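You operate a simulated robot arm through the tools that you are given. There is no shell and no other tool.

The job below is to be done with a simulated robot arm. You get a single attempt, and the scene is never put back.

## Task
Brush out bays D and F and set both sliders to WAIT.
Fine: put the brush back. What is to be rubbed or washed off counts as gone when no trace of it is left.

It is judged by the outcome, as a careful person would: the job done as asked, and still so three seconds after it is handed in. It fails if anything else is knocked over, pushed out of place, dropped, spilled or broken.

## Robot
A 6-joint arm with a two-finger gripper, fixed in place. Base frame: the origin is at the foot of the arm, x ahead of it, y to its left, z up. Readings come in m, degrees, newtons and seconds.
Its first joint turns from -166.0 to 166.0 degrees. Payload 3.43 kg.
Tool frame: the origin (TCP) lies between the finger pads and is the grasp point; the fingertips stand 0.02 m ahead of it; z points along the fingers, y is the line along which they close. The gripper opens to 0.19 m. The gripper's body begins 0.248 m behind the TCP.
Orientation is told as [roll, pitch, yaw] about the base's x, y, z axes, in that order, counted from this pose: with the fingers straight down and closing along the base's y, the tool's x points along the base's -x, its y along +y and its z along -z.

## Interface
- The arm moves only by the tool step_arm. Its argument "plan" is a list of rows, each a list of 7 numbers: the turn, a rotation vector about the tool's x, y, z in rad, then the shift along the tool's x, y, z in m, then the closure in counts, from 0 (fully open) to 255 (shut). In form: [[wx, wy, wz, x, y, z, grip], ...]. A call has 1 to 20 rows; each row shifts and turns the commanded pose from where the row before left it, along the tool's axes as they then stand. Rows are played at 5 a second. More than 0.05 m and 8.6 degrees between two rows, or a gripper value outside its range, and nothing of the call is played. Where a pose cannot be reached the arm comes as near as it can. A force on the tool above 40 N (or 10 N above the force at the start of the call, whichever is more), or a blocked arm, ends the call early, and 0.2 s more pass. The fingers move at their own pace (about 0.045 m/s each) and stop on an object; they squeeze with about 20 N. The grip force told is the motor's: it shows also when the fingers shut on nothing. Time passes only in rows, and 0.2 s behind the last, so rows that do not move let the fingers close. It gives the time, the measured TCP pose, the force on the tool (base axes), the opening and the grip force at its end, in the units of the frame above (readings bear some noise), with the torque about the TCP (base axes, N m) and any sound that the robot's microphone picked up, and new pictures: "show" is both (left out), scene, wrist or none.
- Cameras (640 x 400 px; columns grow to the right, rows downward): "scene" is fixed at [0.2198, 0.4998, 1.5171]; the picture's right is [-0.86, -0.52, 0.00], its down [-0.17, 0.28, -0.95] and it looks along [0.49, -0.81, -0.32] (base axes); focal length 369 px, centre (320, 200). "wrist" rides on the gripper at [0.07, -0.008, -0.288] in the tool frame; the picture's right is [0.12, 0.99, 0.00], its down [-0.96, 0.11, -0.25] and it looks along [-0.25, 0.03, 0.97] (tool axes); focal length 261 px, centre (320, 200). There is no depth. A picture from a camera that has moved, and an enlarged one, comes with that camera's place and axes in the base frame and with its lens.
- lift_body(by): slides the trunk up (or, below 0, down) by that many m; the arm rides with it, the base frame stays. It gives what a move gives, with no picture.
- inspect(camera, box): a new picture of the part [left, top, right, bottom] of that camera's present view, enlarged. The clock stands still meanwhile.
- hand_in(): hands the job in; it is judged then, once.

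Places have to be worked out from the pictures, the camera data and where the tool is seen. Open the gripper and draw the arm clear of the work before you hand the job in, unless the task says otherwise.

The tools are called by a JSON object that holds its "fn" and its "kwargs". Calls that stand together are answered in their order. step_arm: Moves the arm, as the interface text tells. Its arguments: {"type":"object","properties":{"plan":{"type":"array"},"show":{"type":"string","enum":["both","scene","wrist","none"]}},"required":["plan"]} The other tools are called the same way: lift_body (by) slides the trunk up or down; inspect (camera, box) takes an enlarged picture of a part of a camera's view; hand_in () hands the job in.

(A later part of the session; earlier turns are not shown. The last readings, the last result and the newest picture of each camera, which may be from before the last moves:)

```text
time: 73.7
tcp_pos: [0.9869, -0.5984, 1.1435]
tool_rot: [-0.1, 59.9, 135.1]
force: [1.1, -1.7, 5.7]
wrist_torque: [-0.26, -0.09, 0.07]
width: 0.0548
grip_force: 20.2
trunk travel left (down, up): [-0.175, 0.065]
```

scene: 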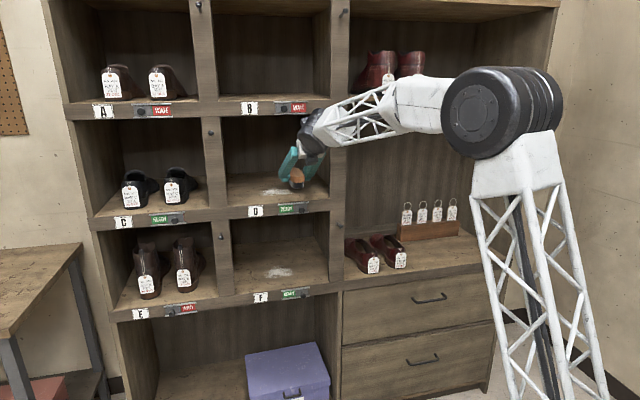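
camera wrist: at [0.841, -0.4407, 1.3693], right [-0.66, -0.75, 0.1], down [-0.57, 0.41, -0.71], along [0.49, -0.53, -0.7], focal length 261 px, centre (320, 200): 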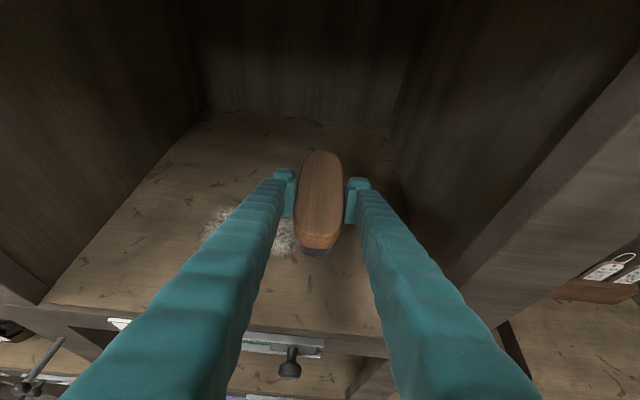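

Contact: about 6–7 N at TCP z≈1.1435. I sweep left across the dust to p≈0.44.

{"fn": "step_arm", "kwargs": {"plan": [[0, 0, 0, 0, -0.008, 0, 255], [0, 0, 0, 0, -0.015, 0, 255], [0, 0, 0, 0, -0.015, 0, 255], [0, 0, 0, 0, -0.015, 0, 255], [0, 0, 0, 0, -0.015, 0, 255], [0, 0, 0, 0, -0.015, 0, 255], [0, 0, 0, 0, -0.015, 0, 255], [0, 0, 0, 0, -0.015, 0, 255], [0, 0, 0, 0, -0.015, 0, 255], [0, 0, 0, 0, -0.015, 0, 255], [0, 0, 0, 0, -0.015, 0, 255], [0, 0, 0, 0, -0.01, 0, 255]], "show": "wrist"}}

```text
time: 76.3
tcp_pos: [1.1054, -0.4777, 1.1426]
tool_rot: [-0.1, 59.9, 135.0]
force: [-1.8, -3.6, 13.9]
wrist_torque: [-0.2, -0.05, -0.03]
width: 0.0546
grip_force: 20.0
trunk travel left (down, up): [-0.175, 0.065]
camera wrist: at [0.9585, -0.3203, 1.3462], right [-0.66, -0.75, 0.1], down [-0.57, 0.41, -0.71], along [0.49, -0.52, -0.7], focal length 261 px, centre (320, 200)
```

wrist: 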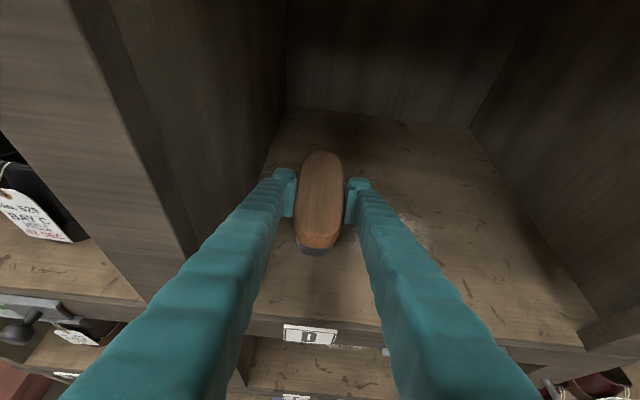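

{"fn": "inspect", "kwargs": {"camera": "wrist", "box": [260, 160, 460, 290]}}

```text
3.08 times, centred on (360, 225) of wrist
camera zoom: at [0.9585, -0.3203, 1.3462], right [-0.66, -0.75, 0.1], down [-0.57, 0.41, -0.71], along [0.49, -0.52, -0.7], focal length 802 px, centre (197, 123)
```

zoom: 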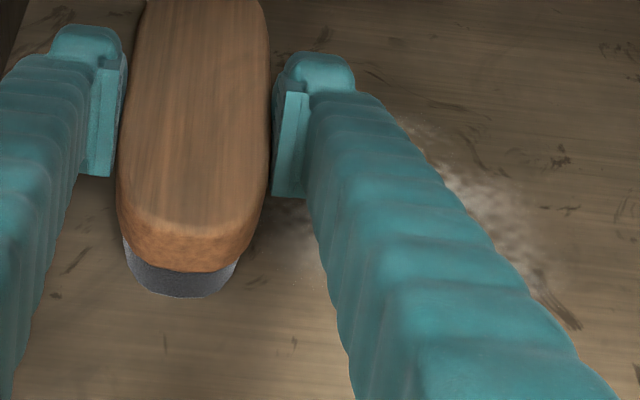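

The patch has become much fainter after one pass. I rub back and forth twice more.

{"fn": "step_arm", "kwargs": {"plan": [[0, 0, 0, 0, 0.009, 0, 255], [0, 0, 0, 0, 0.018, 0, 255], [0, 0, 0, 0, 0.018, 0, 255], [0, 0, 0, 0, 0.018, 0, 255], [0, 0, 0, 0, 0.018, 0, 255], [0, 0, 0, 0, 0.018, 0, 255], [0, 0, 0, 0, 0.018, 0, 255], [0, 0, 0, 0, 0.018, 0, 255], [0, 0, 0, 0, 0.018, 0, 255], [0, 0, 0, 0, 0.009, 0, 255]], "show": "wrist"}}

{"fn": "inspect", "kwargs": {"camera": "wrist", "box": [160, 160, 360, 290]}}

```text
time: 78.5
tcp_pos: [0.9907, -0.5937, 1.1421]
tool_rot: [0.0, 59.9, 135.2]
force: [3.4, 4.3, 16.0]
wrist_torque: [-0.08, -0.13, 0.11]
width: 0.0547
grip_force: 20.0
trunk travel left (down, up): [-0.175, 0.065]
camera wrist: at [0.8449, -0.4356, 1.3458], right [-0.66, -0.75, 0.1], down [-0.57, 0.41, -0.71], along [0.49, -0.53, -0.7], focal length 261 px, centre (320, 200)
```

wrist: 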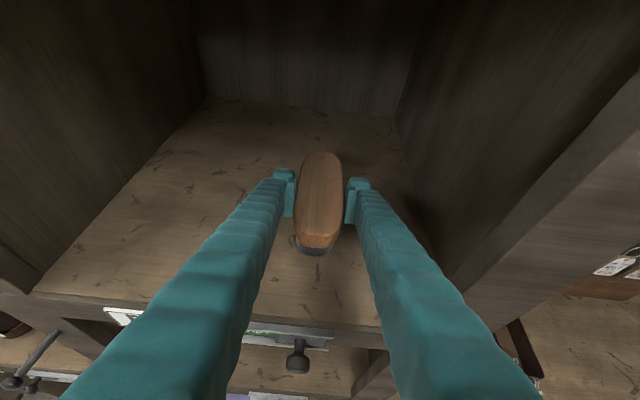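

```text
3.08 times, centred on (260, 225) of wrist
camera zoom: at [0.8449, -0.4356, 1.3458], right [-0.66, -0.75, 0.1], down [-0.57, 0.41, -0.71], along [0.49, -0.53, -0.7], focal length 802 px, centre (505, 123)
```

zoom: 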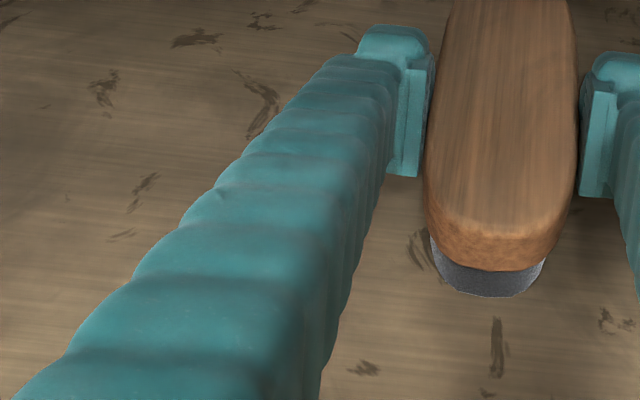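

The visible floor is clean now. For thoroughness I make two more passes at slightly different depths (q≈1.10 and 1.135).

{"fn": "step_arm", "kwargs": {"plan": [[0, 0, 0, -0.01, 0, -0.0173, 255], [0, 0, 0, 0, -0.01, 0, 255], [0, 0, 0, 0, -0.018, 0, 255], [0, 0, 0, 0, -0.018, 0, 255], [0, 0, 0, 0, -0.018, 0, 255], [0, 0, 0, 0, -0.018, 0, 255], [0, 0, 0, 0, -0.018, 0, 255], [0, 0, 0, 0, -0.018, 0, 255], [0, 0, 0, 0, -0.018, 0, 255], [0, 0, 0, 0, -0.018, 0, 255], [0, 0, 0, 0, -0.01, 0, 255]], "show": "wrist"}}

{"fn": "step_arm", "kwargs": {"plan": [[0, 0, 0, 0.0088, 0, 0.0152, 255], [0, 0, 0, 0.0088, 0, 0.0152, 255], [0, 0, 0, 0, 0.01, 0, 255], [0, 0, 0, 0, 0.018, 0, 255], [0, 0, 0, 0, 0.018, 0, 255], [0, 0, 0, 0, 0.018, 0, 255], [0, 0, 0, 0, 0.018, 0, 255], [0, 0, 0, 0, 0.018, 0, 255], [0, 0, 0, 0, 0.018, 0, 255], [0, 0, 0, 0, 0.018, 0, 255], [0, 0, 0, 0, 0.01, 0, 255]], "show": "wrist"}}

```text
time: 80.9
tcp_pos: [1.0933, -0.4652, 1.141]
tool_rot: [-0.1, 59.8, 135.0]
force: [1.2, -0.9, 1.7]
wrist_torque: [0.08, 0.14, 0.02]
width: 0.0547
grip_force: 20.1
trunk travel left (down, up): [-0.175, 0.065]
camera wrist: at [0.9478, -0.3063, 1.3452], right [-0.66, -0.75, 0.1], down [-0.57, 0.41, -0.71], along [0.49, -0.52, -0.7], focal length 261 px, centre (320, 200)
```

wrist: 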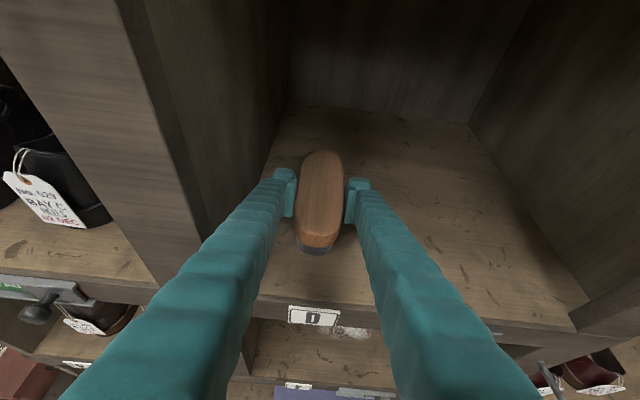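

```text
time: 83.3
tcp_pos: [1.0156, -0.5917, 1.1411]
tool_rot: [0.0, 59.9, 135.1]
force: [0.9, 0.2, -1.4]
wrist_torque: [-0.01, 0.03, -0.06]
width: 0.0547
grip_force: 20.0
trunk travel left (down, up): [-0.175, 0.065]
camera wrist: at [0.8686, -0.4344, 1.3453], right [-0.66, -0.75, 0.1], down [-0.58, 0.41, -0.71], along [0.49, -0.52, -0.7], focal length 261 px, centre (320, 200)
```

wrist: 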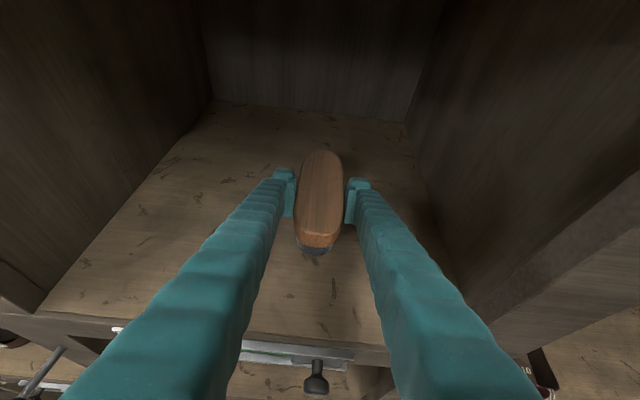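

The last pass ran without contact force (the brush slid up a couple of mm in the grip). I check the floor of D closely.

{"fn": "inspect", "kwargs": {"camera": "wrist", "box": [120, 120, 420, 320]}}

{"fn": "inspect", "kwargs": {"camera": "scene", "box": [210, 120, 350, 220]}}

```text
2.00 times, centred on (270, 220) of wrist
camera zoom: at [0.8686, -0.4344, 1.3453], right [-0.66, -0.75, 0.1], down [-0.58, 0.41, -0.71], along [0.49, -0.52, -0.7], focal length 521 px, centre (420, 160)
```

zoom: 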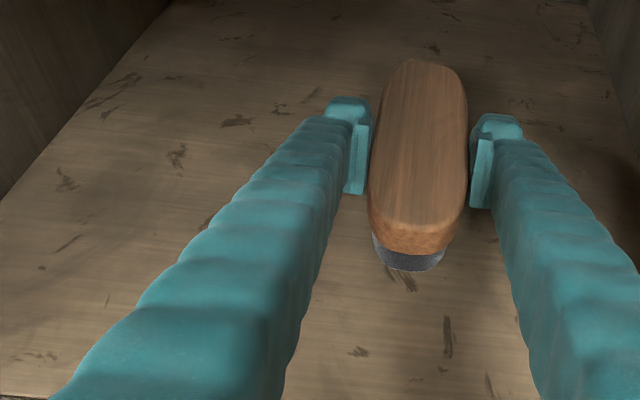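

```text
4.00 times, centred on (280, 170) of scene
camera zoom: at [0.2198, 0.4998, 1.5171], right [-0.86, -0.52, 0.0], down [-0.17, 0.28, -0.95], along [0.49, -0.81, -0.32], focal length 1477 px, centre (480, 320)
```

zoom: 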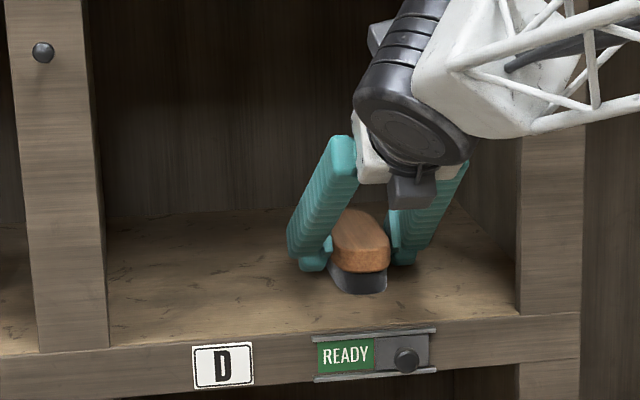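

The D floor looks clean. I lift the brush and withdraw from bay D.

{"fn": "step_arm", "kwargs": {"plan": [[0, 0, 0, 0.00866, 0, -0.005, 255], [0, 0, 0, 0.0104, 0, -0.006, 255], [0, 0, 0, -0.0075, 0, -0.013, 255], [0, 0, 0, -0.0125, 0, -0.0217, 255], [0, 0, 0, -0.0125, 0, -0.0217, 255], [0, 0, 0, -0.0125, 0, -0.0217, 255], [0, 0, 0, -0.0125, 0, -0.0217, 255], [0, 0, 0, -0.0125, 0, -0.0217, 255], [0, 0, 0, -0.0125, 0, -0.0217, 255], [0, 0, 0, -0.0125, 0, -0.0217, 255], [0, 0, 0, -0.0125, 0, -0.0217, 255], [0, 0, 0, -0.0125, 0, -0.0217, 255], [0, 0, 0, -0.0125, 0, -0.0217, 255], [0, 0, 0, -0.01, 0, -0.0173, 255]], "show": "both"}}

{"fn": "inspect", "kwargs": {"camera": "wrist", "box": [180, 60, 460, 260]}}

{"fn": "inspect", "kwargs": {"camera": "scene", "box": [210, 120, 350, 220]}}

```text
time: 86.3
tcp_pos: [0.8115, -0.3929, 1.1661]
tool_rot: [0.0, 59.8, 135.1]
force: [0.5, -0.2, -2.1]
wrist_torque: [-0.03, -0.04, -0.01]
width: 0.0544
grip_force: 20.2
trunk travel left (down, up): [-0.175, 0.065]
camera wrist: at [0.6653, -0.2346, 1.3693], right [-0.66, -0.75, 0.1], down [-0.58, 0.41, -0.71], along [0.49, -0.52, -0.7], focal length 261 px, centre (320, 200)
```

scene: 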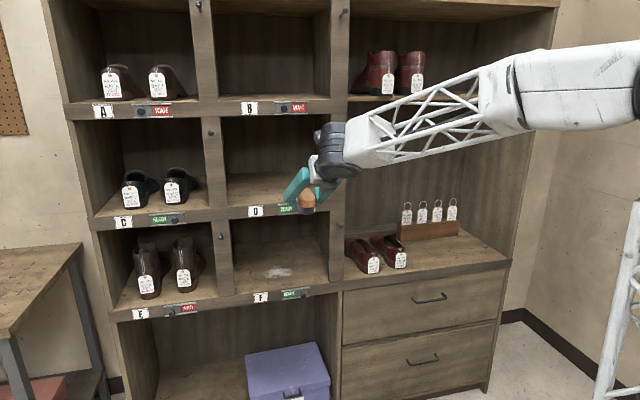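
wrist: 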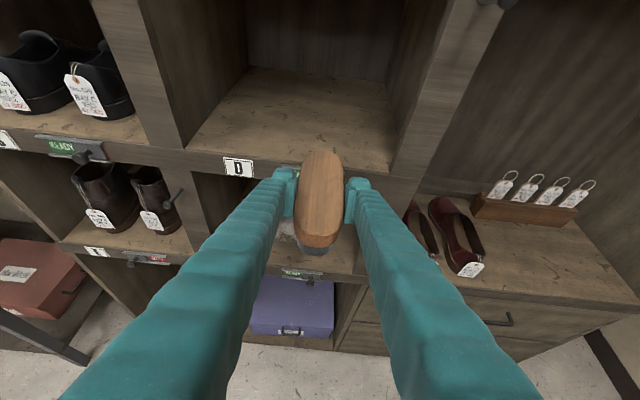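

```text
2.00 times, centred on (320, 160) of wrist
camera zoom: at [0.6653, -0.2346, 1.3693], right [-0.66, -0.75, 0.1], down [-0.58, 0.41, -0.71], along [0.49, -0.52, -0.7], focal length 521 px, centre (320, 280)
```

zoom: 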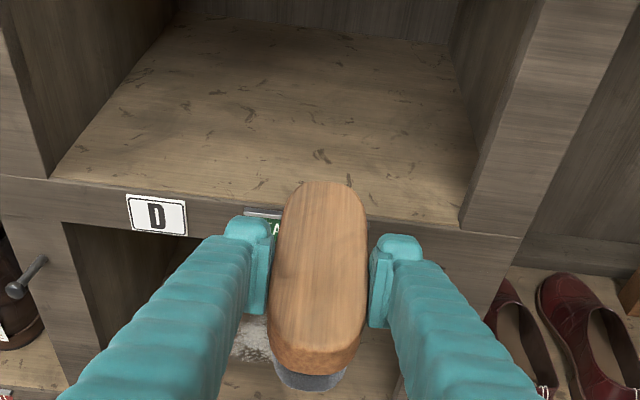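

```text
4.00 times, centred on (280, 170) of scene
camera zoom: at [0.2198, 0.4998, 1.5171], right [-0.86, -0.52, 0.0], down [-0.17, 0.28, -0.95], along [0.49, -0.81, -0.32], focal length 1477 px, centre (480, 320)
```

zoom: 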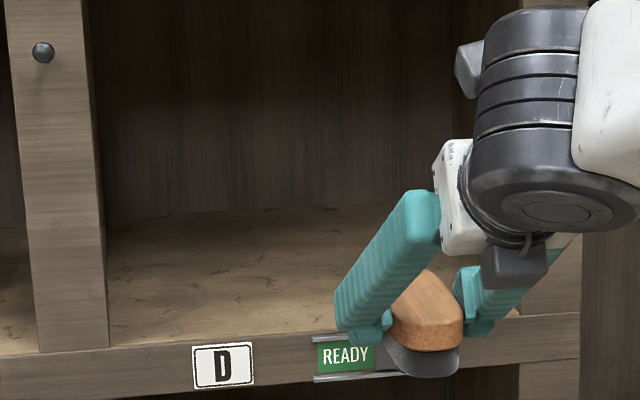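

Bay D's floor is spotless. Now I go down in front of bay F (staying back at q≈0.82 to clear the slider knob).

{"fn": "step_arm", "kwargs": {"plan": [[0, 0, 0, -0.015, 0, -0.026, 255], [0, 0, 0, -0.0346, -0.008, 0.02, 255], [0, 0, 0, -0.0346, -0.008, 0.02, 255], [0, 0, 0, -0.0346, -0.008, 0.02, 255], [0, 0, 0, -0.0346, -0.008, 0.02, 255]], "show": "none"}}

{"fn": "step_arm", "kwargs": {"plan": [[0, 0, 0, -0.0346, -0.008, 0.02, 255], [0, 0, 0, -0.0346, -0.008, 0.02, 255], [0, 0, 0, -0.0346, -0.008, 0.02, 255], [0, 0, 0, -0.0346, -0.008, 0.02, 255]], "show": "both"}}

```text
time: 87.5
tcp_pos: [0.8129, -0.3496, 1.0064]
tool_rot: [-0.1, 60.0, 135.0]
force: [-0.9, -0.2, 0.3]
wrist_torque: [0.09, 0.01, 0.06]
width: 0.0546
grip_force: 19.5
trunk travel left (down, up): [-0.175, 0.065]
```

```text
time: 88.5
tcp_pos: [0.8344, -0.3264, 0.8464]
tool_rot: [-0.3, 59.9, 135.0]
force: [-0.9, -0.5, 0.4]
wrist_torque: [0.11, 0.07, 0.09]
width: 0.0547
grip_force: 20.2
trunk travel left (down, up): [-0.175, 0.065]
camera wrist: at [0.688, -0.1676, 1.0506], right [-0.66, -0.75, 0.1], down [-0.57, 0.41, -0.71], along [0.49, -0.53, -0.7], focal length 261 px, centre (320, 200)
```

scene: 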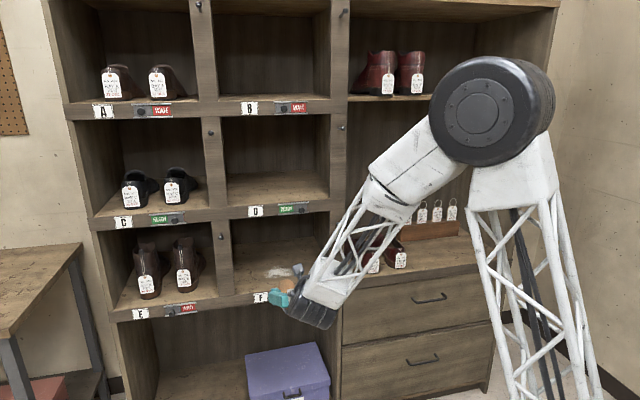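
wrist: 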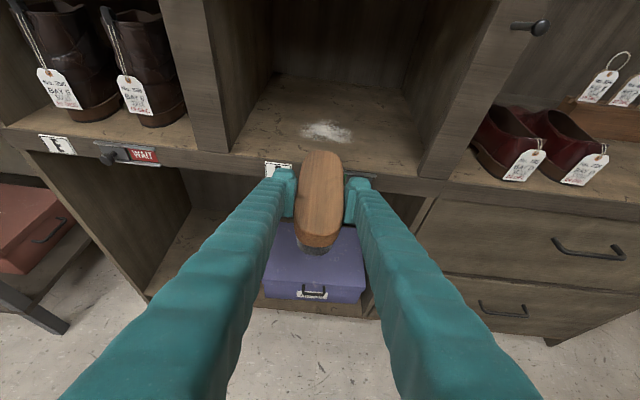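

In front of F with the dust patch in view. I enter bay F at a safe height, to q≈1.12 and p≈0.275.

{"fn": "step_arm", "kwargs": {"plan": [[0, 0, 0, 0.0136, 0.0084, 0.0268, 255], [0, 0, 0, 0.0136, 0.0084, 0.0268, 255], [0, 0, 0, 0.0136, 0.0084, 0.0268, 255], [0, 0, 0, 0.0136, 0.0084, 0.0268, 255], [0, 0, 0, 0.0136, 0.0084, 0.0268, 255]], "show": "none"}}

{"fn": "step_arm", "kwargs": {"plan": [[0, 0, 0, 0.0136, 0.0084, 0.0268, 255], [0, 0, 0, 0.0136, 0.0084, 0.0268, 255], [0, 0, 0, 0.0136, 0.0084, 0.0268, 255], [0, 0, 0, 0.0136, 0.0084, 0.0268, 255], [0, 0, 0, 0.0136, 0.0084, 0.0268, 255]], "show": "both"}}

```text
time: 89.7
tcp_pos: [0.9132, -0.4599, 0.8385]
tool_rot: [-0.1, 59.8, 135.1]
force: [0.5, 0.1, -0.8]
wrist_torque: [0.03, 0.05, -0.03]
width: 0.0545
grip_force: 20.2
trunk travel left (down, up): [-0.175, 0.065]
```

```text
time: 90.9
tcp_pos: [0.9879, -0.5952, 0.8276]
tool_rot: [0.0, 59.8, 135.1]
force: [-0.3, 0.6, -0.2]
wrist_torque: [0.04, 0.13, -0.03]
width: 0.0547
grip_force: 20.0
trunk travel left (down, up): [-0.175, 0.065]
camera wrist: at [0.8417, -0.4379, 1.0314], right [-0.66, -0.75, 0.1], down [-0.57, 0.41, -0.71], along [0.49, -0.53, -0.7], focal length 261 px, centre (320, 200)
```

scene: 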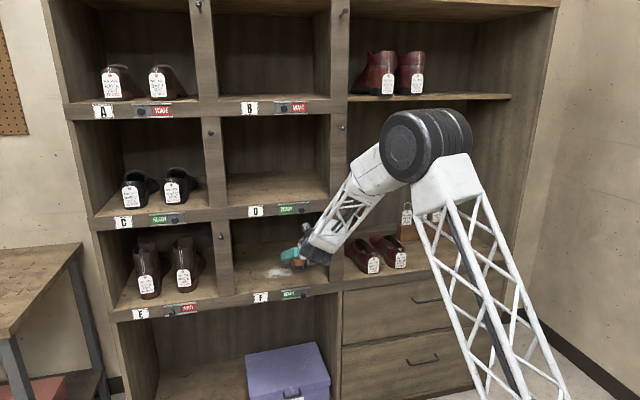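
wrist: 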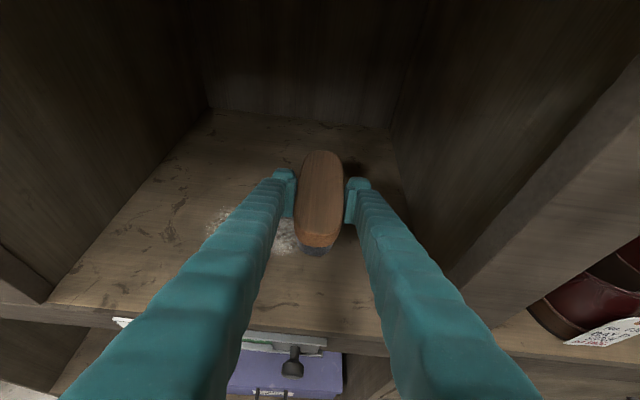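

In place beside the dust in F (z=0.828). I lower gently until contact.

{"fn": "step_arm", "kwargs": {"plan": [[0, 0, 0, -0.0039, 0, 0.00225, 255], [0, 0, 0, -0.0039, 0, 0.00225, 255], [0, 0, 0, -0.0039, 0, 0.00225, 255], [0, 0, 0, -0.0039, 0, 0.00225, 255], [0, 0, 0, -0.0039, 0, 0.00225, 255]], "show": "none"}}

{"fn": "step_arm", "kwargs": {"plan": [[0, 0, 0, -0.0013, 0, 0.00075, 255], [0, 0, 0, -0.0013, 0, 0.00075, 255]], "show": "none"}}

```text
time: 92.1
tcp_pos: [0.9883, -0.5952, 0.806]
tool_rot: [-0.1, 59.8, 135.0]
force: [0.0, 0.3, -0.8]
wrist_torque: [0.03, 0.03, -0.02]
width: 0.0547
grip_force: 19.5
trunk travel left (down, up): [-0.175, 0.065]
```

```text
time: 92.7
tcp_pos: [0.9891, -0.5952, 0.8035]
tool_rot: [0.0, 59.9, 135.2]
force: [0.7, 0.4, -1.1]
wrist_torque: [0.0, 0.03, -0.01]
width: 0.0545
grip_force: 20.2
trunk travel left (down, up): [-0.175, 0.065]
```

No contact yet at z=0.8035. I go on in 1.5 mm steps.

{"fn": "step_arm", "kwargs": {"plan": [[0, 0, 0, -0.0013, 0, 0.00075, 255], [0, 0, 0, -0.0013, 0, 0.00075, 255]], "show": "none"}}

{"fn": "step_arm", "kwargs": {"plan": [[0, 0, 0, -0.0009, 0, 0.0005, 255]], "show": "wrist"}}

```text
time: 93.3
tcp_pos: [0.9877, -0.5951, 0.8005]
tool_rot: [0.0, 60.0, 135.1]
force: [-1.4, 0.8, 5.9]
wrist_torque: [-0.01, 0.1, 0.0]
width: 0.0546
grip_force: 20.0
trunk travel left (down, up): [-0.175, 0.065]
```

```text
time: 93.7
tcp_pos: [0.9893, -0.596, 0.8014]
tool_rot: [-0.1, 60.0, 135.1]
force: [-3.1, 1.0, 15.1]
wrist_torque: [-0.1, 0.05, -0.02]
width: 0.0545
grip_force: 20.2
trunk travel left (down, up): [-0.175, 0.065]
camera wrist: at [0.8422, -0.4368, 1.0045], right [-0.66, -0.75, 0.1], down [-0.57, 0.41, -0.71], along [0.49, -0.53, -0.7], focal length 261 px, centre (320, 200)
```

wrist: 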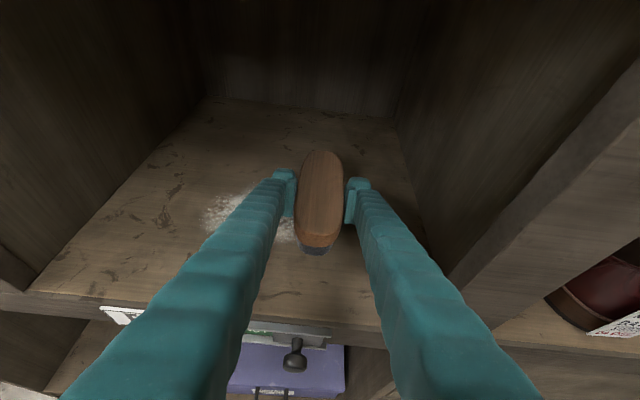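

Contact with ~15 N in F. I sweep left across the patch.

{"fn": "step_arm", "kwargs": {"plan": [[0, 0, 0, 0, -0.008, 0, 255], [0, 0, 0, 0, -0.015, 0, 255], [0, 0, 0, 0, -0.015, 0, 255], [0, 0, 0, 0, -0.015, 0, 255], [0, 0, 0, 0, -0.015, 0, 255], [0, 0, 0, 0, -0.015, 0, 255], [0, 0, 0, 0, -0.015, 0, 255], [0, 0, 0, 0, -0.015, 0, 255], [0, 0, 0, 0, -0.015, 0, 255], [0, 0, 0, 0, -0.015, 0, 255], [0, 0, 0, 0, -0.015, 0, 255], [0, 0, 0, 0, -0.01, 0, 255]], "show": "wrist"}}

{"fn": "inspect", "kwargs": {"camera": "wrist", "box": [260, 160, 460, 290]}}

```text
time: 96.3
tcp_pos: [1.1073, -0.4742, 0.7987]
tool_rot: [0.0, 59.9, 135.3]
force: [-0.3, -0.3, -1.8]
wrist_torque: [0.03, 0.0, 0.04]
width: 0.0548
grip_force: 20.2
trunk travel left (down, up): [-0.175, 0.065]
camera wrist: at [0.9621, -0.3168, 1.0025], right [-0.66, -0.75, 0.1], down [-0.58, 0.41, -0.71], along [0.49, -0.52, -0.7], focal length 261 px, centre (320, 200)
```

wrist: 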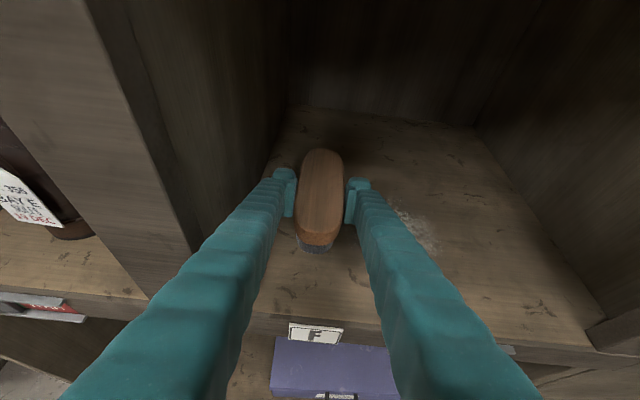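

```text
3.08 times, centred on (360, 225) of wrist
camera zoom: at [0.9621, -0.3168, 1.0025], right [-0.66, -0.75, 0.1], down [-0.58, 0.41, -0.71], along [0.49, -0.52, -0.7], focal length 802 px, centre (197, 123)
```

zoom: 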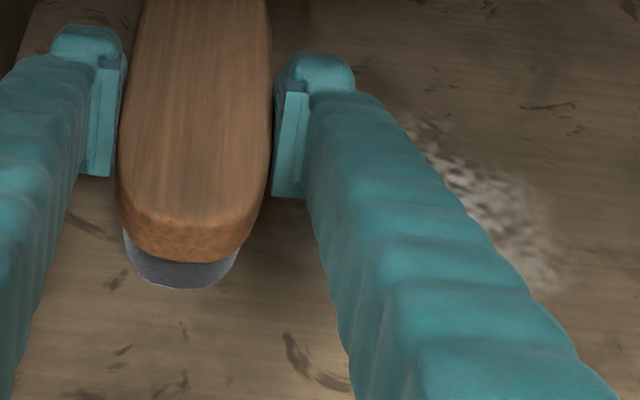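

Contact faded during the sweep because the brush slid up in the grip. I'll set the brush down here, re-grip it a few millimetres higher, and use lighter pressure. First a tiny lowering to touch the floor.

{"fn": "step_arm", "kwargs": {"plan": [[0, 0, 0, -0.0007, 0, 0.0004, 255]], "show": "none"}}

{"fn": "inspect", "kwargs": {"camera": "wrist", "box": [260, 140, 380, 280]}}

```text
time: 96.7
tcp_pos: [1.1092, -0.4751, 0.7984]
tool_rot: [-0.1, 59.9, 135.1]
force: [0.9, -0.3, -0.3]
wrist_torque: [0.07, 0.04, 0.02]
width: 0.0547
grip_force: 19.9
trunk travel left (down, up): [-0.175, 0.065]
```

```text
2.86 times, centred on (320, 210) of wrist
camera zoom: at [0.9621, -0.3173, 1.0023], right [-0.66, -0.75, 0.1], down [-0.58, 0.41, -0.71], along [0.49, -0.52, -0.7], focal length 745 px, centre (320, 171)
```

zoom: 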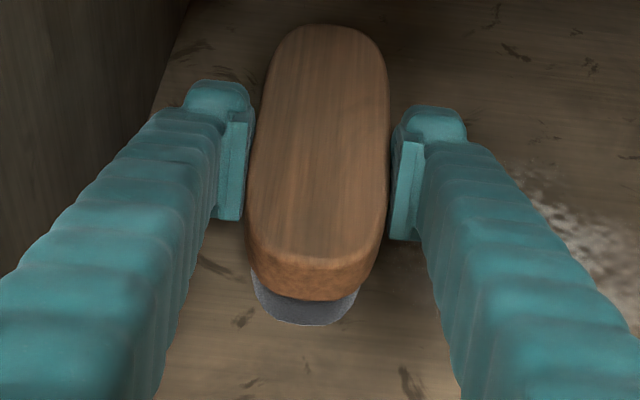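

The brush is at most a fraction of a millimetre above the floor. I open slightly, raise the tool 4.5 mm and re-grip.

{"fn": "step_arm", "kwargs": {"plan": [[0, 0, 0, 0, 0, 0, 174], [0, 0, 0, 0, 0, 0, 172], [0, 0, 0, 0, 0, 0, 172]], "show": "none"}}

{"fn": "step_arm", "kwargs": {"plan": [[0, 0, 0, 0.0039, 0, -0.00225, 172], [0, 0, 0, 0, 0, 0, 172], [0, 0, 0, 0, 0, 0, 210], [0, 0, 0, 0, 0, 0, 255], [0, 0, 0, 0, 0, 0, 255], [0, 0, 0, 0, 0, 0, 255]], "show": "wrist"}}

{"fn": "inspect", "kwargs": {"camera": "wrist", "box": [260, 140, 380, 280]}}

```text
time: 97.5
tcp_pos: [1.108, -0.4754, 0.7983]
tool_rot: [-0.1, 59.9, 135.1]
force: [0.7, 0.4, -0.4]
wrist_torque: [-0.02, 0.0, 0.0]
width: 0.0614
grip_force: 0.1
trunk travel left (down, up): [-0.175, 0.065]
```

```text
time: 98.9
tcp_pos: [1.107, -0.4772, 0.8022]
tool_rot: [-0.1, 59.9, 135.1]
force: [0.1, 0.5, 0.2]
wrist_torque: [-0.03, 0.01, 0.01]
width: 0.0545
grip_force: 20.4
trunk travel left (down, up): [-0.175, 0.065]
camera wrist: at [0.9617, -0.318, 1.0064], right [-0.66, -0.75, 0.1], down [-0.58, 0.41, -0.71], along [0.49, -0.52, -0.7], focal length 261 px, centre (320, 200)
```

wrist: 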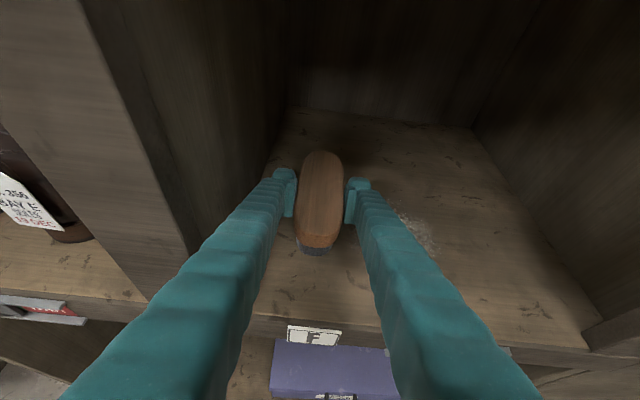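

```text
2.86 times, centred on (320, 210) of wrist
camera zoom: at [0.9617, -0.318, 1.0064], right [-0.66, -0.75, 0.1], down [-0.58, 0.41, -0.71], along [0.49, -0.52, -0.7], focal length 745 px, centre (320, 171)
```

zoom: 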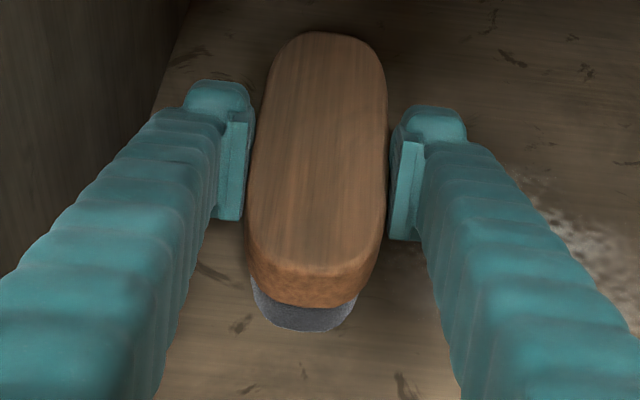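

Re-gripped at z=0.802 with the brush on the floor. I press down very slightly and check the force.

{"fn": "step_arm", "kwargs": {"plan": [[0, 0, 0, -0.0006, 0, 0.00035, 255]], "show": "none"}}

```text
time: 99.3
tcp_pos: [1.1075, -0.4765, 0.8016]
tool_rot: [-0.2, 59.9, 135.1]
force: [-0.1, 0.0, 6.1]
wrist_torque: [0.09, 0.18, 0.0]
width: 0.0547
grip_force: 20.3
trunk travel left (down, up): [-0.175, 0.065]
```

About 6 N contact. I sweep back to the right.

{"fn": "step_arm", "kwargs": {"plan": [[0, 0, 0, 0, 0.008, 0, 255], [0, 0, 0, 0, 0.015, 0, 255], [0, 0, 0, 0, 0.015, 0, 255], [0, 0, 0, 0, 0.015, 0, 255], [0, 0, 0, 0, 0.015, 0, 255], [0, 0, 0, 0, 0.015, 0, 255], [0, 0, 0, 0, 0.015, 0, 255], [0, 0, 0, 0, 0.015, 0, 255], [0, 0, 0, 0, 0.015, 0, 255], [0, 0, 0, 0, 0.015, 0, 255], [0, 0, 0, 0, 0.015, 0, 255], [0, 0, 0, 0, 0.01, 0, 255]], "show": "wrist"}}

{"fn": "inspect", "kwargs": {"camera": "wrist", "box": [160, 160, 360, 290]}}

```text
time: 101.9
tcp_pos: [0.9901, -0.5931, 0.8019]
tool_rot: [0.1, 60.0, 135.0]
force: [4.0, 5.4, 18.8]
wrist_torque: [-0.02, -0.19, 0.03]
width: 0.0544
grip_force: 19.8
trunk travel left (down, up): [-0.175, 0.065]
camera wrist: at [0.8425, -0.4361, 1.0056], right [-0.66, -0.75, 0.1], down [-0.57, 0.41, -0.71], along [0.49, -0.53, -0.7], focal length 261 px, centre (320, 200)
```

wrist: 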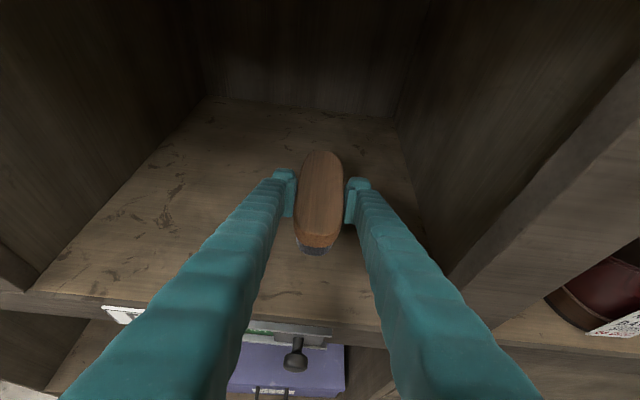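

```text
3.08 times, centred on (260, 225) of wrist
camera zoom: at [0.8425, -0.4361, 1.0056], right [-0.66, -0.75, 0.1], down [-0.57, 0.41, -0.71], along [0.49, -0.53, -0.7], focal length 802 px, centre (505, 123)
```

zoom: 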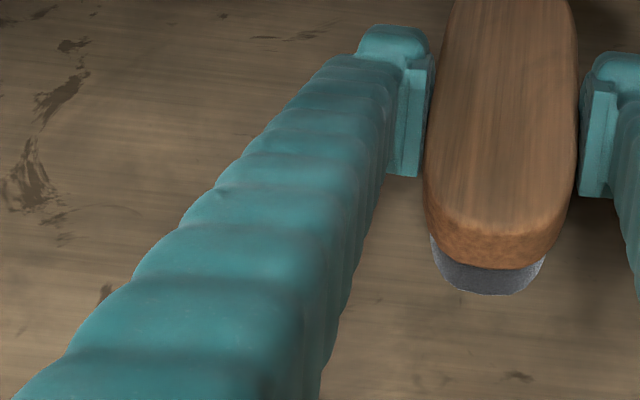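

F looks clean where visible. I make another pass left at q≈1.105 and one back right at q≈1.135, to be thorough.

{"fn": "step_arm", "kwargs": {"plan": [[0, 0, 0, -0.0075, 0, -0.013, 255], [0, 0, 0, 0, -0.01, 0, 255], [0, 0, 0, 0, -0.018, 0, 255], [0, 0, 0, 0, -0.018, 0, 255], [0, 0, 0, 0, -0.018, 0, 255], [0, 0, 0, 0, -0.018, 0, 255], [0, 0, 0, 0, -0.018, 0, 255], [0, 0, 0, 0, -0.018, 0, 255], [0, 0, 0, 0, -0.018, 0, 255], [0, 0, 0, 0, -0.018, 0, 255], [0, 0, 0, 0, -0.01, 0, 255]], "show": "wrist"}}

{"fn": "inspect", "kwargs": {"camera": "wrist", "box": [280, 140, 520, 300]}}

```text
time: 104.3
tcp_pos: [1.0949, -0.4694, 0.8021]
tool_rot: [-0.2, 59.7, 135.0]
force: [-0.5, -0.3, -0.5]
wrist_torque: [0.04, 0.0, 0.0]
width: 0.0547
grip_force: 19.9
trunk travel left (down, up): [-0.175, 0.065]
camera wrist: at [0.9485, -0.3105, 1.006], right [-0.66, -0.75, 0.1], down [-0.58, 0.41, -0.71], along [0.49, -0.52, -0.7], focal length 261 px, centre (320, 200)
```

wrist: 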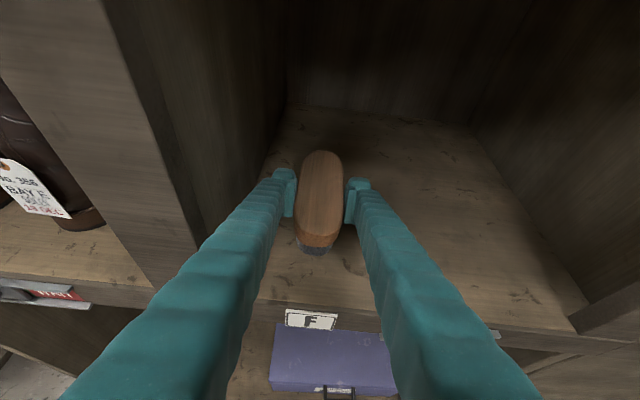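

```text
2.50 times, centred on (400, 220) of wrist
camera zoom: at [0.9485, -0.3105, 1.006], right [-0.66, -0.75, 0.1], down [-0.58, 0.41, -0.71], along [0.49, -0.52, -0.7], focal length 652 px, centre (120, 150)
```

zoom: 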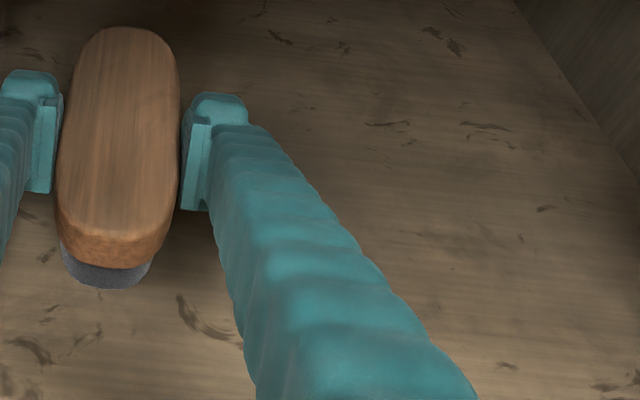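

F's floor looks clean. I lift and withdraw, then check the floor unobstructed.

{"fn": "step_arm", "kwargs": {"plan": [[0, 0, 0, 0.00866, 0, -0.005, 255], [0, 0, 0, 0.0104, 0, -0.006, 255], [0, 0, 0, -0.0075, 0, -0.013, 255], [0, 0, 0, -0.0125, 0, -0.0217, 255], [0, 0, 0, -0.0125, 0, -0.0217, 255], [0, 0, 0, -0.0125, 0, -0.0217, 255], [0, 0, 0, -0.0125, 0, -0.0217, 255], [0, 0, 0, -0.0125, 0, -0.0217, 255], [0, 0, 0, -0.0125, 0, -0.0217, 255], [0, 0, 0, -0.0125, 0, -0.0217, 255], [0, 0, 0, -0.0125, 0, -0.0217, 255], [0, 0, 0, -0.0125, 0, -0.0217, 255], [0, 0, 0, -0.0125, 0, -0.0217, 255], [0, 0, 0, -0.0075, 0, -0.013, 255]], "show": "both"}}

{"fn": "inspect", "kwargs": {"camera": "wrist", "box": [240, 40, 520, 220]}}

{"fn": "inspect", "kwargs": {"camera": "scene", "box": [210, 120, 350, 310]}}

```text
time: 107.3
tcp_pos: [0.8962, -0.2705, 0.8233]
tool_rot: [0.0, 59.8, 135.1]
force: [-0.9, -0.6, -1.9]
wrist_torque: [-0.02, -0.02, 0.0]
width: 0.0548
grip_force: 20.3
trunk travel left (down, up): [-0.175, 0.065]
camera wrist: at [0.7495, -0.1129, 1.0271], right [-0.66, -0.75, 0.1], down [-0.58, 0.41, -0.71], along [0.49, -0.52, -0.7], focal length 261 px, centre (320, 200)
```

scene: 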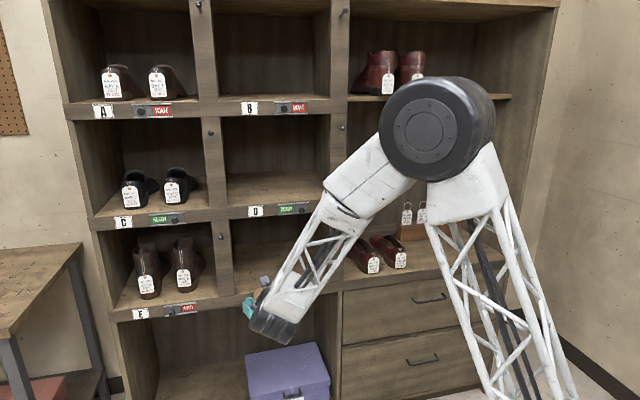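
wrist: 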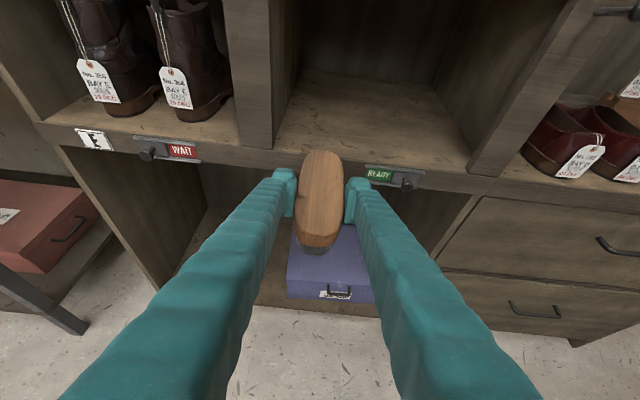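

```text
2.22 times, centred on (380, 130) of wrist
camera zoom: at [0.7495, -0.1129, 1.0271], right [-0.66, -0.75, 0.1], down [-0.58, 0.41, -0.71], along [0.49, -0.52, -0.7], focal length 579 px, centre (187, 356)
```

zoom: 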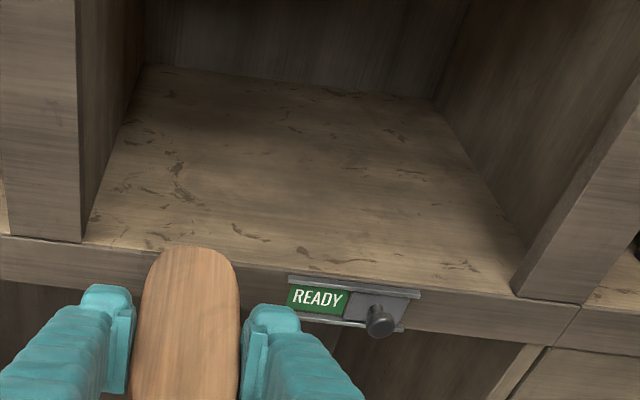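

```text
2.11 times, centred on (280, 215) of scene
camera zoom: at [0.2198, 0.4998, 1.5171], right [-0.86, -0.52, 0.0], down [-0.17, 0.28, -0.95], along [0.49, -0.81, -0.32], focal length 777 px, centre (404, 168)
```

zoom: 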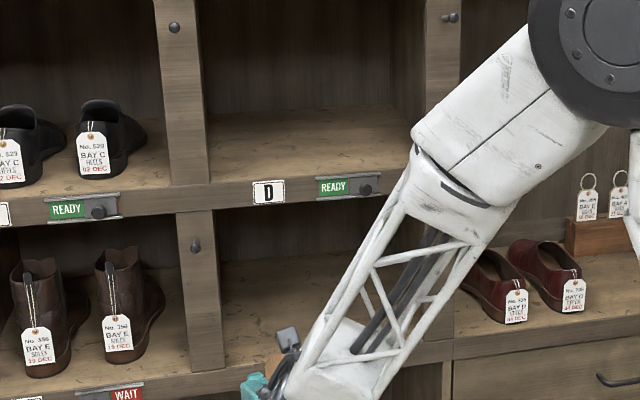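

Both bay floors are clean. Next I return the brush: rise in front of bay D, then unroll and cross over at z≈1.41 the way I came.

{"fn": "step_arm", "kwargs": {"plan": [[0, 0, 0, 0.0168, 0.004, -0.0097, 255], [0, 0, 0, 0.0336, 0.0075, -0.0194, 255], [0, 0, 0, 0.0336, 0.0075, -0.0194, 255], [0, 0, 0, 0.0336, 0.0075, -0.0194, 255], [0, 0, 0, 0.0336, 0.0075, -0.0194, 255], [0, 0, 0, 0.0336, 0.0075, -0.0194, 255], [0, 0, 0, 0.0336, 0.0075, -0.0194, 255], [0, 0, 0, 0.0336, 0.0075, -0.0194, 255], [0, 0, 0, 0.0336, 0.0075, -0.0194, 255], [0, 0, 0, 0.0336, 0.0075, -0.0194, 255], [0, 0, 0, 0.0336, 0.0075, -0.0194, 255], [0, 0, 0, 0.0168, 0.004, -0.0097, 255]], "show": "scene"}}

{"fn": "inspect", "kwargs": {"camera": "scene", "box": [220, 210, 340, 300]}}

```text
time: 109.9
tcp_pos: [0.8365, -0.3305, 1.252]
tool_rot: [-0.1, 59.9, 135.1]
force: [0.0, -0.1, -1.7]
wrist_torque: [0.0, 0.03, -0.01]
width: 0.0546
grip_force: 19.5
trunk travel left (down, up): [-0.175, 0.065]
```

scene: 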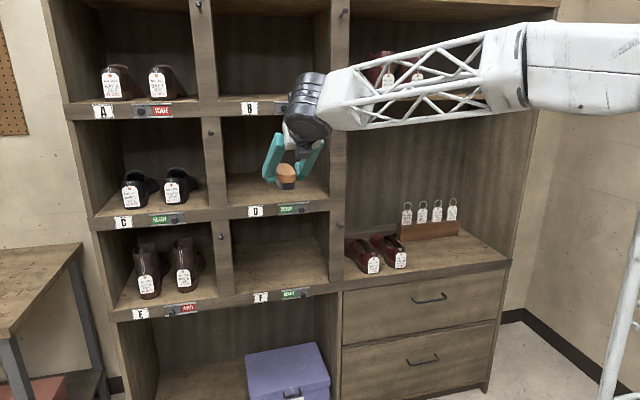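

```text
4.44 times, centred on (280, 255) of scene
camera zoom: at [0.2198, 0.4998, 1.5171], right [-0.86, -0.52, 0.0], down [-0.17, 0.28, -0.95], along [0.49, -0.81, -0.32], focal length 1641 px, centre (498, -44)
```

zoom: 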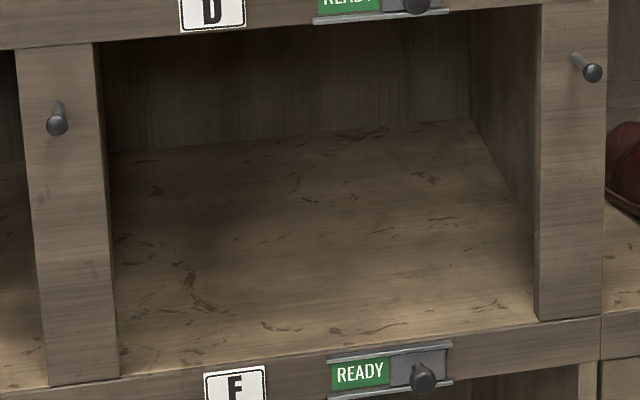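

Bay F is spotless from the scene camera. Now I unroll +180° in front of D, in batches.

{"fn": "step_arm", "kwargs": {"plan": [[0, 0, 0.08, 0, 0, 0, 255], [0, 0, 0.12, 0, 0, 0, 255], [0, 0, 0.1471, 0, 0, 0, 255], [0, 0, 0.1471, 0, 0, 0, 255], [0, 0, 0.1471, 0, 0, 0, 255], [0, 0, 0.1471, 0, 0, 0, 255], [0, 0, 0.1471, 0, 0, 0, 255]], "show": "none"}}

{"fn": "step_arm", "kwargs": {"plan": [[0, 0, 0.1471, 0, 0, 0, 255], [0, 0, 0.1471, 0, 0, 0, 255], [0, 0, 0.1471, 0, 0, 0, 255], [0, 0, 0.1471, 0, 0, 0, 255], [0, 0, 0.1471, 0, 0, 0, 255], [0, 0, 0.1471, 0, 0, 0, 255], [0, 0, 0.1471, 0, 0, 0, 255], [0, 0, 0.1471, 0, 0, 0, 255]], "show": "none"}}

{"fn": "step_arm", "kwargs": {"plan": [[0, 0, 0.1471, 0, 0, 0, 255], [0, 0, 0.1471, 0, 0, 0, 255], [0, 0, 0.1471, 0, 0, 0, 255], [0, 0, 0.1471, 0, 0, 0, 255], [0, 0, 0.1471, 0, 0, 0, 255], [0, 0, 0.1471, 0, 0, 0, 255], [0, 0, 0.1471, 0, 0, 0, 255]], "show": "both"}}

```text
time: 111.5
tcp_pos: [0.8377, -0.3302, 1.2513]
tool_rot: [-54.2, 30.8, 65.3]
force: [0.6, -1.0, -0.4]
wrist_torque: [-0.01, 0.01, 0.0]
width: 0.0547
grip_force: 19.9
trunk travel left (down, up): [-0.175, 0.065]
```

```text
time: 113.3
tcp_pos: [0.8382, -0.3296, 1.2507]
tool_rot: [-55.9, -26.6, 28.2]
force: [-0.3, 0.1, -1.5]
wrist_torque: [0.04, 0.04, -0.02]
width: 0.0548
grip_force: 19.3
trunk travel left (down, up): [-0.175, 0.065]
```

```text
time: 114.9
tcp_pos: [0.8361, -0.3304, 1.2521]
tool_rot: [0.3, -59.9, -45.3]
force: [-0.6, -0.9, 0.1]
wrist_torque: [0.0, 0.02, 0.0]
width: 0.0545
grip_force: 20.1
trunk travel left (down, up): [-0.175, 0.065]
camera wrist: at [0.6293, -0.1342, 1.3337], right [0.66, 0.74, -0.1], down [0.27, -0.11, 0.96], along [0.7, -0.66, -0.27], focal length 261 px, centre (320, 200)
```

scene: 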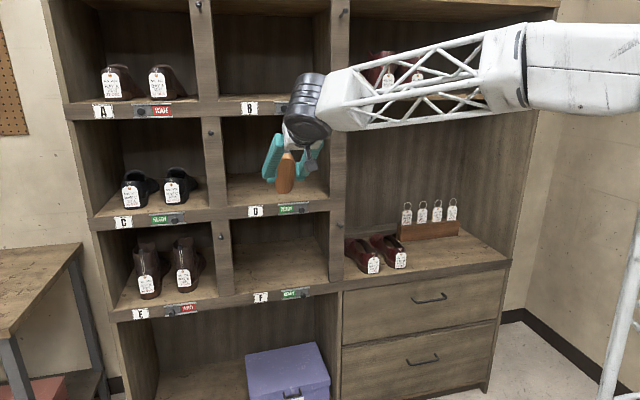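
wrist: 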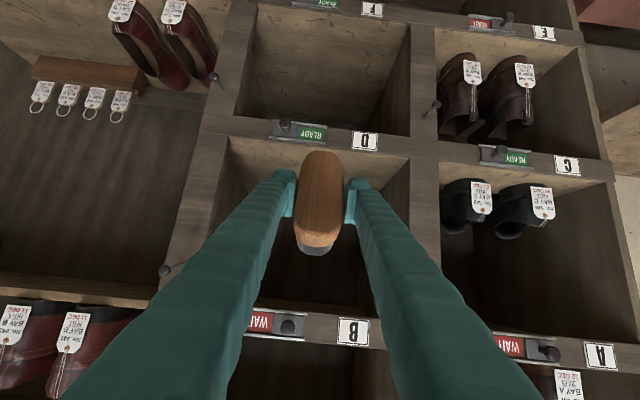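

Back in the crossing orientation. I rise to z≈1.41 and cross to the p<0 side.

{"fn": "step_arm", "kwargs": {"plan": [[0, 0, 0, -0.0173, 0, -0.01, 255], [0, 0, 0, -0.0346, 0, -0.02, 255], [0, 0, 0, -0.0346, 0, -0.02, 255], [0, 0, 0, -0.0346, 0, -0.02, 255], [0, 0, 0, -0.0173, 0, -0.01, 255], [0, 0, 0, 0, -0.018, 0, 255], [0, 0, 0, 0, -0.035, 0, 255], [0, 0, 0, 0, -0.035, 0, 255], [0, 0, 0, 0, -0.035, 0, 255], [0, 0, 0, 0, -0.035, 0, 255], [0, 0, 0, 0, -0.035, 0, 255], [0, 0, 0, 0, -0.035, 0, 255], [0, 0, 0, 0, -0.035, 0, 255], [0, 0, 0, 0, -0.035, 0, 255], [0, 0, 0, 0, -0.035, 0, 255]], "show": "none"}}

{"fn": "step_arm", "kwargs": {"plan": [[0, 0, 0, 0, -0.035, 0, 255], [0, 0, 0, 0, -0.035, 0, 255], [0, 0, 0, 0, -0.035, 0, 255], [0, 0, 0, 0, -0.035, 0, 255], [0, 0, 0, 0, -0.035, 0, 255], [0, 0, 0, 0, -0.035, 0, 255], [0, 0, 0, 0, -0.035, 0, 255], [0, 0, 0, 0, -0.035, 0, 255], [0, 0, 0, 0, -0.018, 0, 255]], "show": "scene"}}

```text
time: 118.1
tcp_pos: [0.6015, -0.5666, 1.4097]
tool_rot: [0.1, -59.9, -44.9]
force: [0.5, -0.3, -1.6]
wrist_torque: [0.01, 0.1, -0.06]
width: 0.0546
grip_force: 19.6
trunk travel left (down, up): [-0.175, 0.065]
```

```text
time: 120.1
tcp_pos: [0.3924, -0.7777, 1.4097]
tool_rot: [0.1, -59.8, -45.1]
force: [0.6, 0.0, -1.9]
wrist_torque: [0.02, 0.05, -0.05]
width: 0.0545
grip_force: 20.0
trunk travel left (down, up): [-0.175, 0.065]
```

scene: 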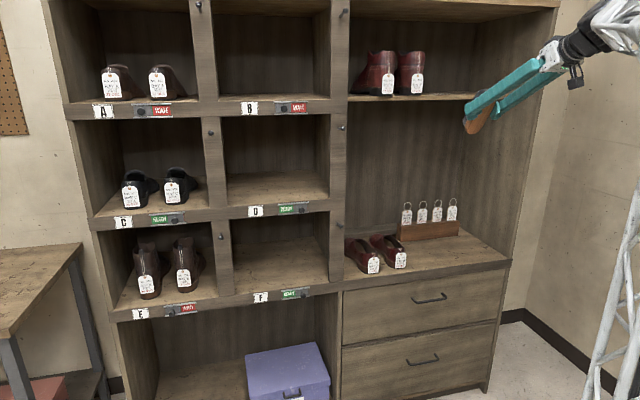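

Crossed without trouble. I descend to the earlier roll place (p≈-0.51, z≈1.14).

{"fn": "step_arm", "kwargs": {"plan": [[0, 0, 0, 0.0126, -0.012, 0.0055, 255], [0, 0, 0, 0.0251, -0.024, 0.011, 255], [0, 0, 0, 0.0251, -0.024, 0.011, 255], [0, 0, 0, 0.0251, -0.024, 0.011, 255], [0, 0, 0, 0.0251, -0.024, 0.011, 255], [0, 0, 0, 0.0251, -0.024, 0.011, 255], [0, 0, 0, 0.0251, -0.024, 0.011, 255], [0, 0, 0, 0.0251, -0.024, 0.011, 255], [0, 0, 0, 0.0251, -0.024, 0.011, 255], [0, 0, 0, 0.0251, -0.024, 0.011, 255], [0, 0, 0, 0.0126, -0.012, 0.0055, 255]], "show": "none"}}

{"fn": "step_arm", "kwargs": {"plan": [[0, 0, 0.08, 0, 0, 0, 255], [0, 0, 0.12, 0, 0, 0, 255], [0, 0, 0.1471, 0, 0, 0, 255], [0, 0, 0.1471, 0, 0, 0, 255]], "show": "none"}}

```text
time: 122.5
tcp_pos: [0.2008, -0.925, 1.1372]
tool_rot: [0.1, -59.8, -45.1]
force: [0.7, 0.3, -0.5]
wrist_torque: [0.01, 0.07, -0.1]
width: 0.0545
grip_force: 19.7
trunk travel left (down, up): [-0.175, 0.065]
```

```text
time: 123.5
tcp_pos: [0.2023, -0.9262, 1.1374]
tool_rot: [39.4, -49.5, -92.0]
force: [0.2, 0.4, -0.8]
wrist_torque: [-0.01, 0.03, 0.02]
width: 0.0546
grip_force: 20.2
trunk travel left (down, up): [-0.175, 0.065]
```

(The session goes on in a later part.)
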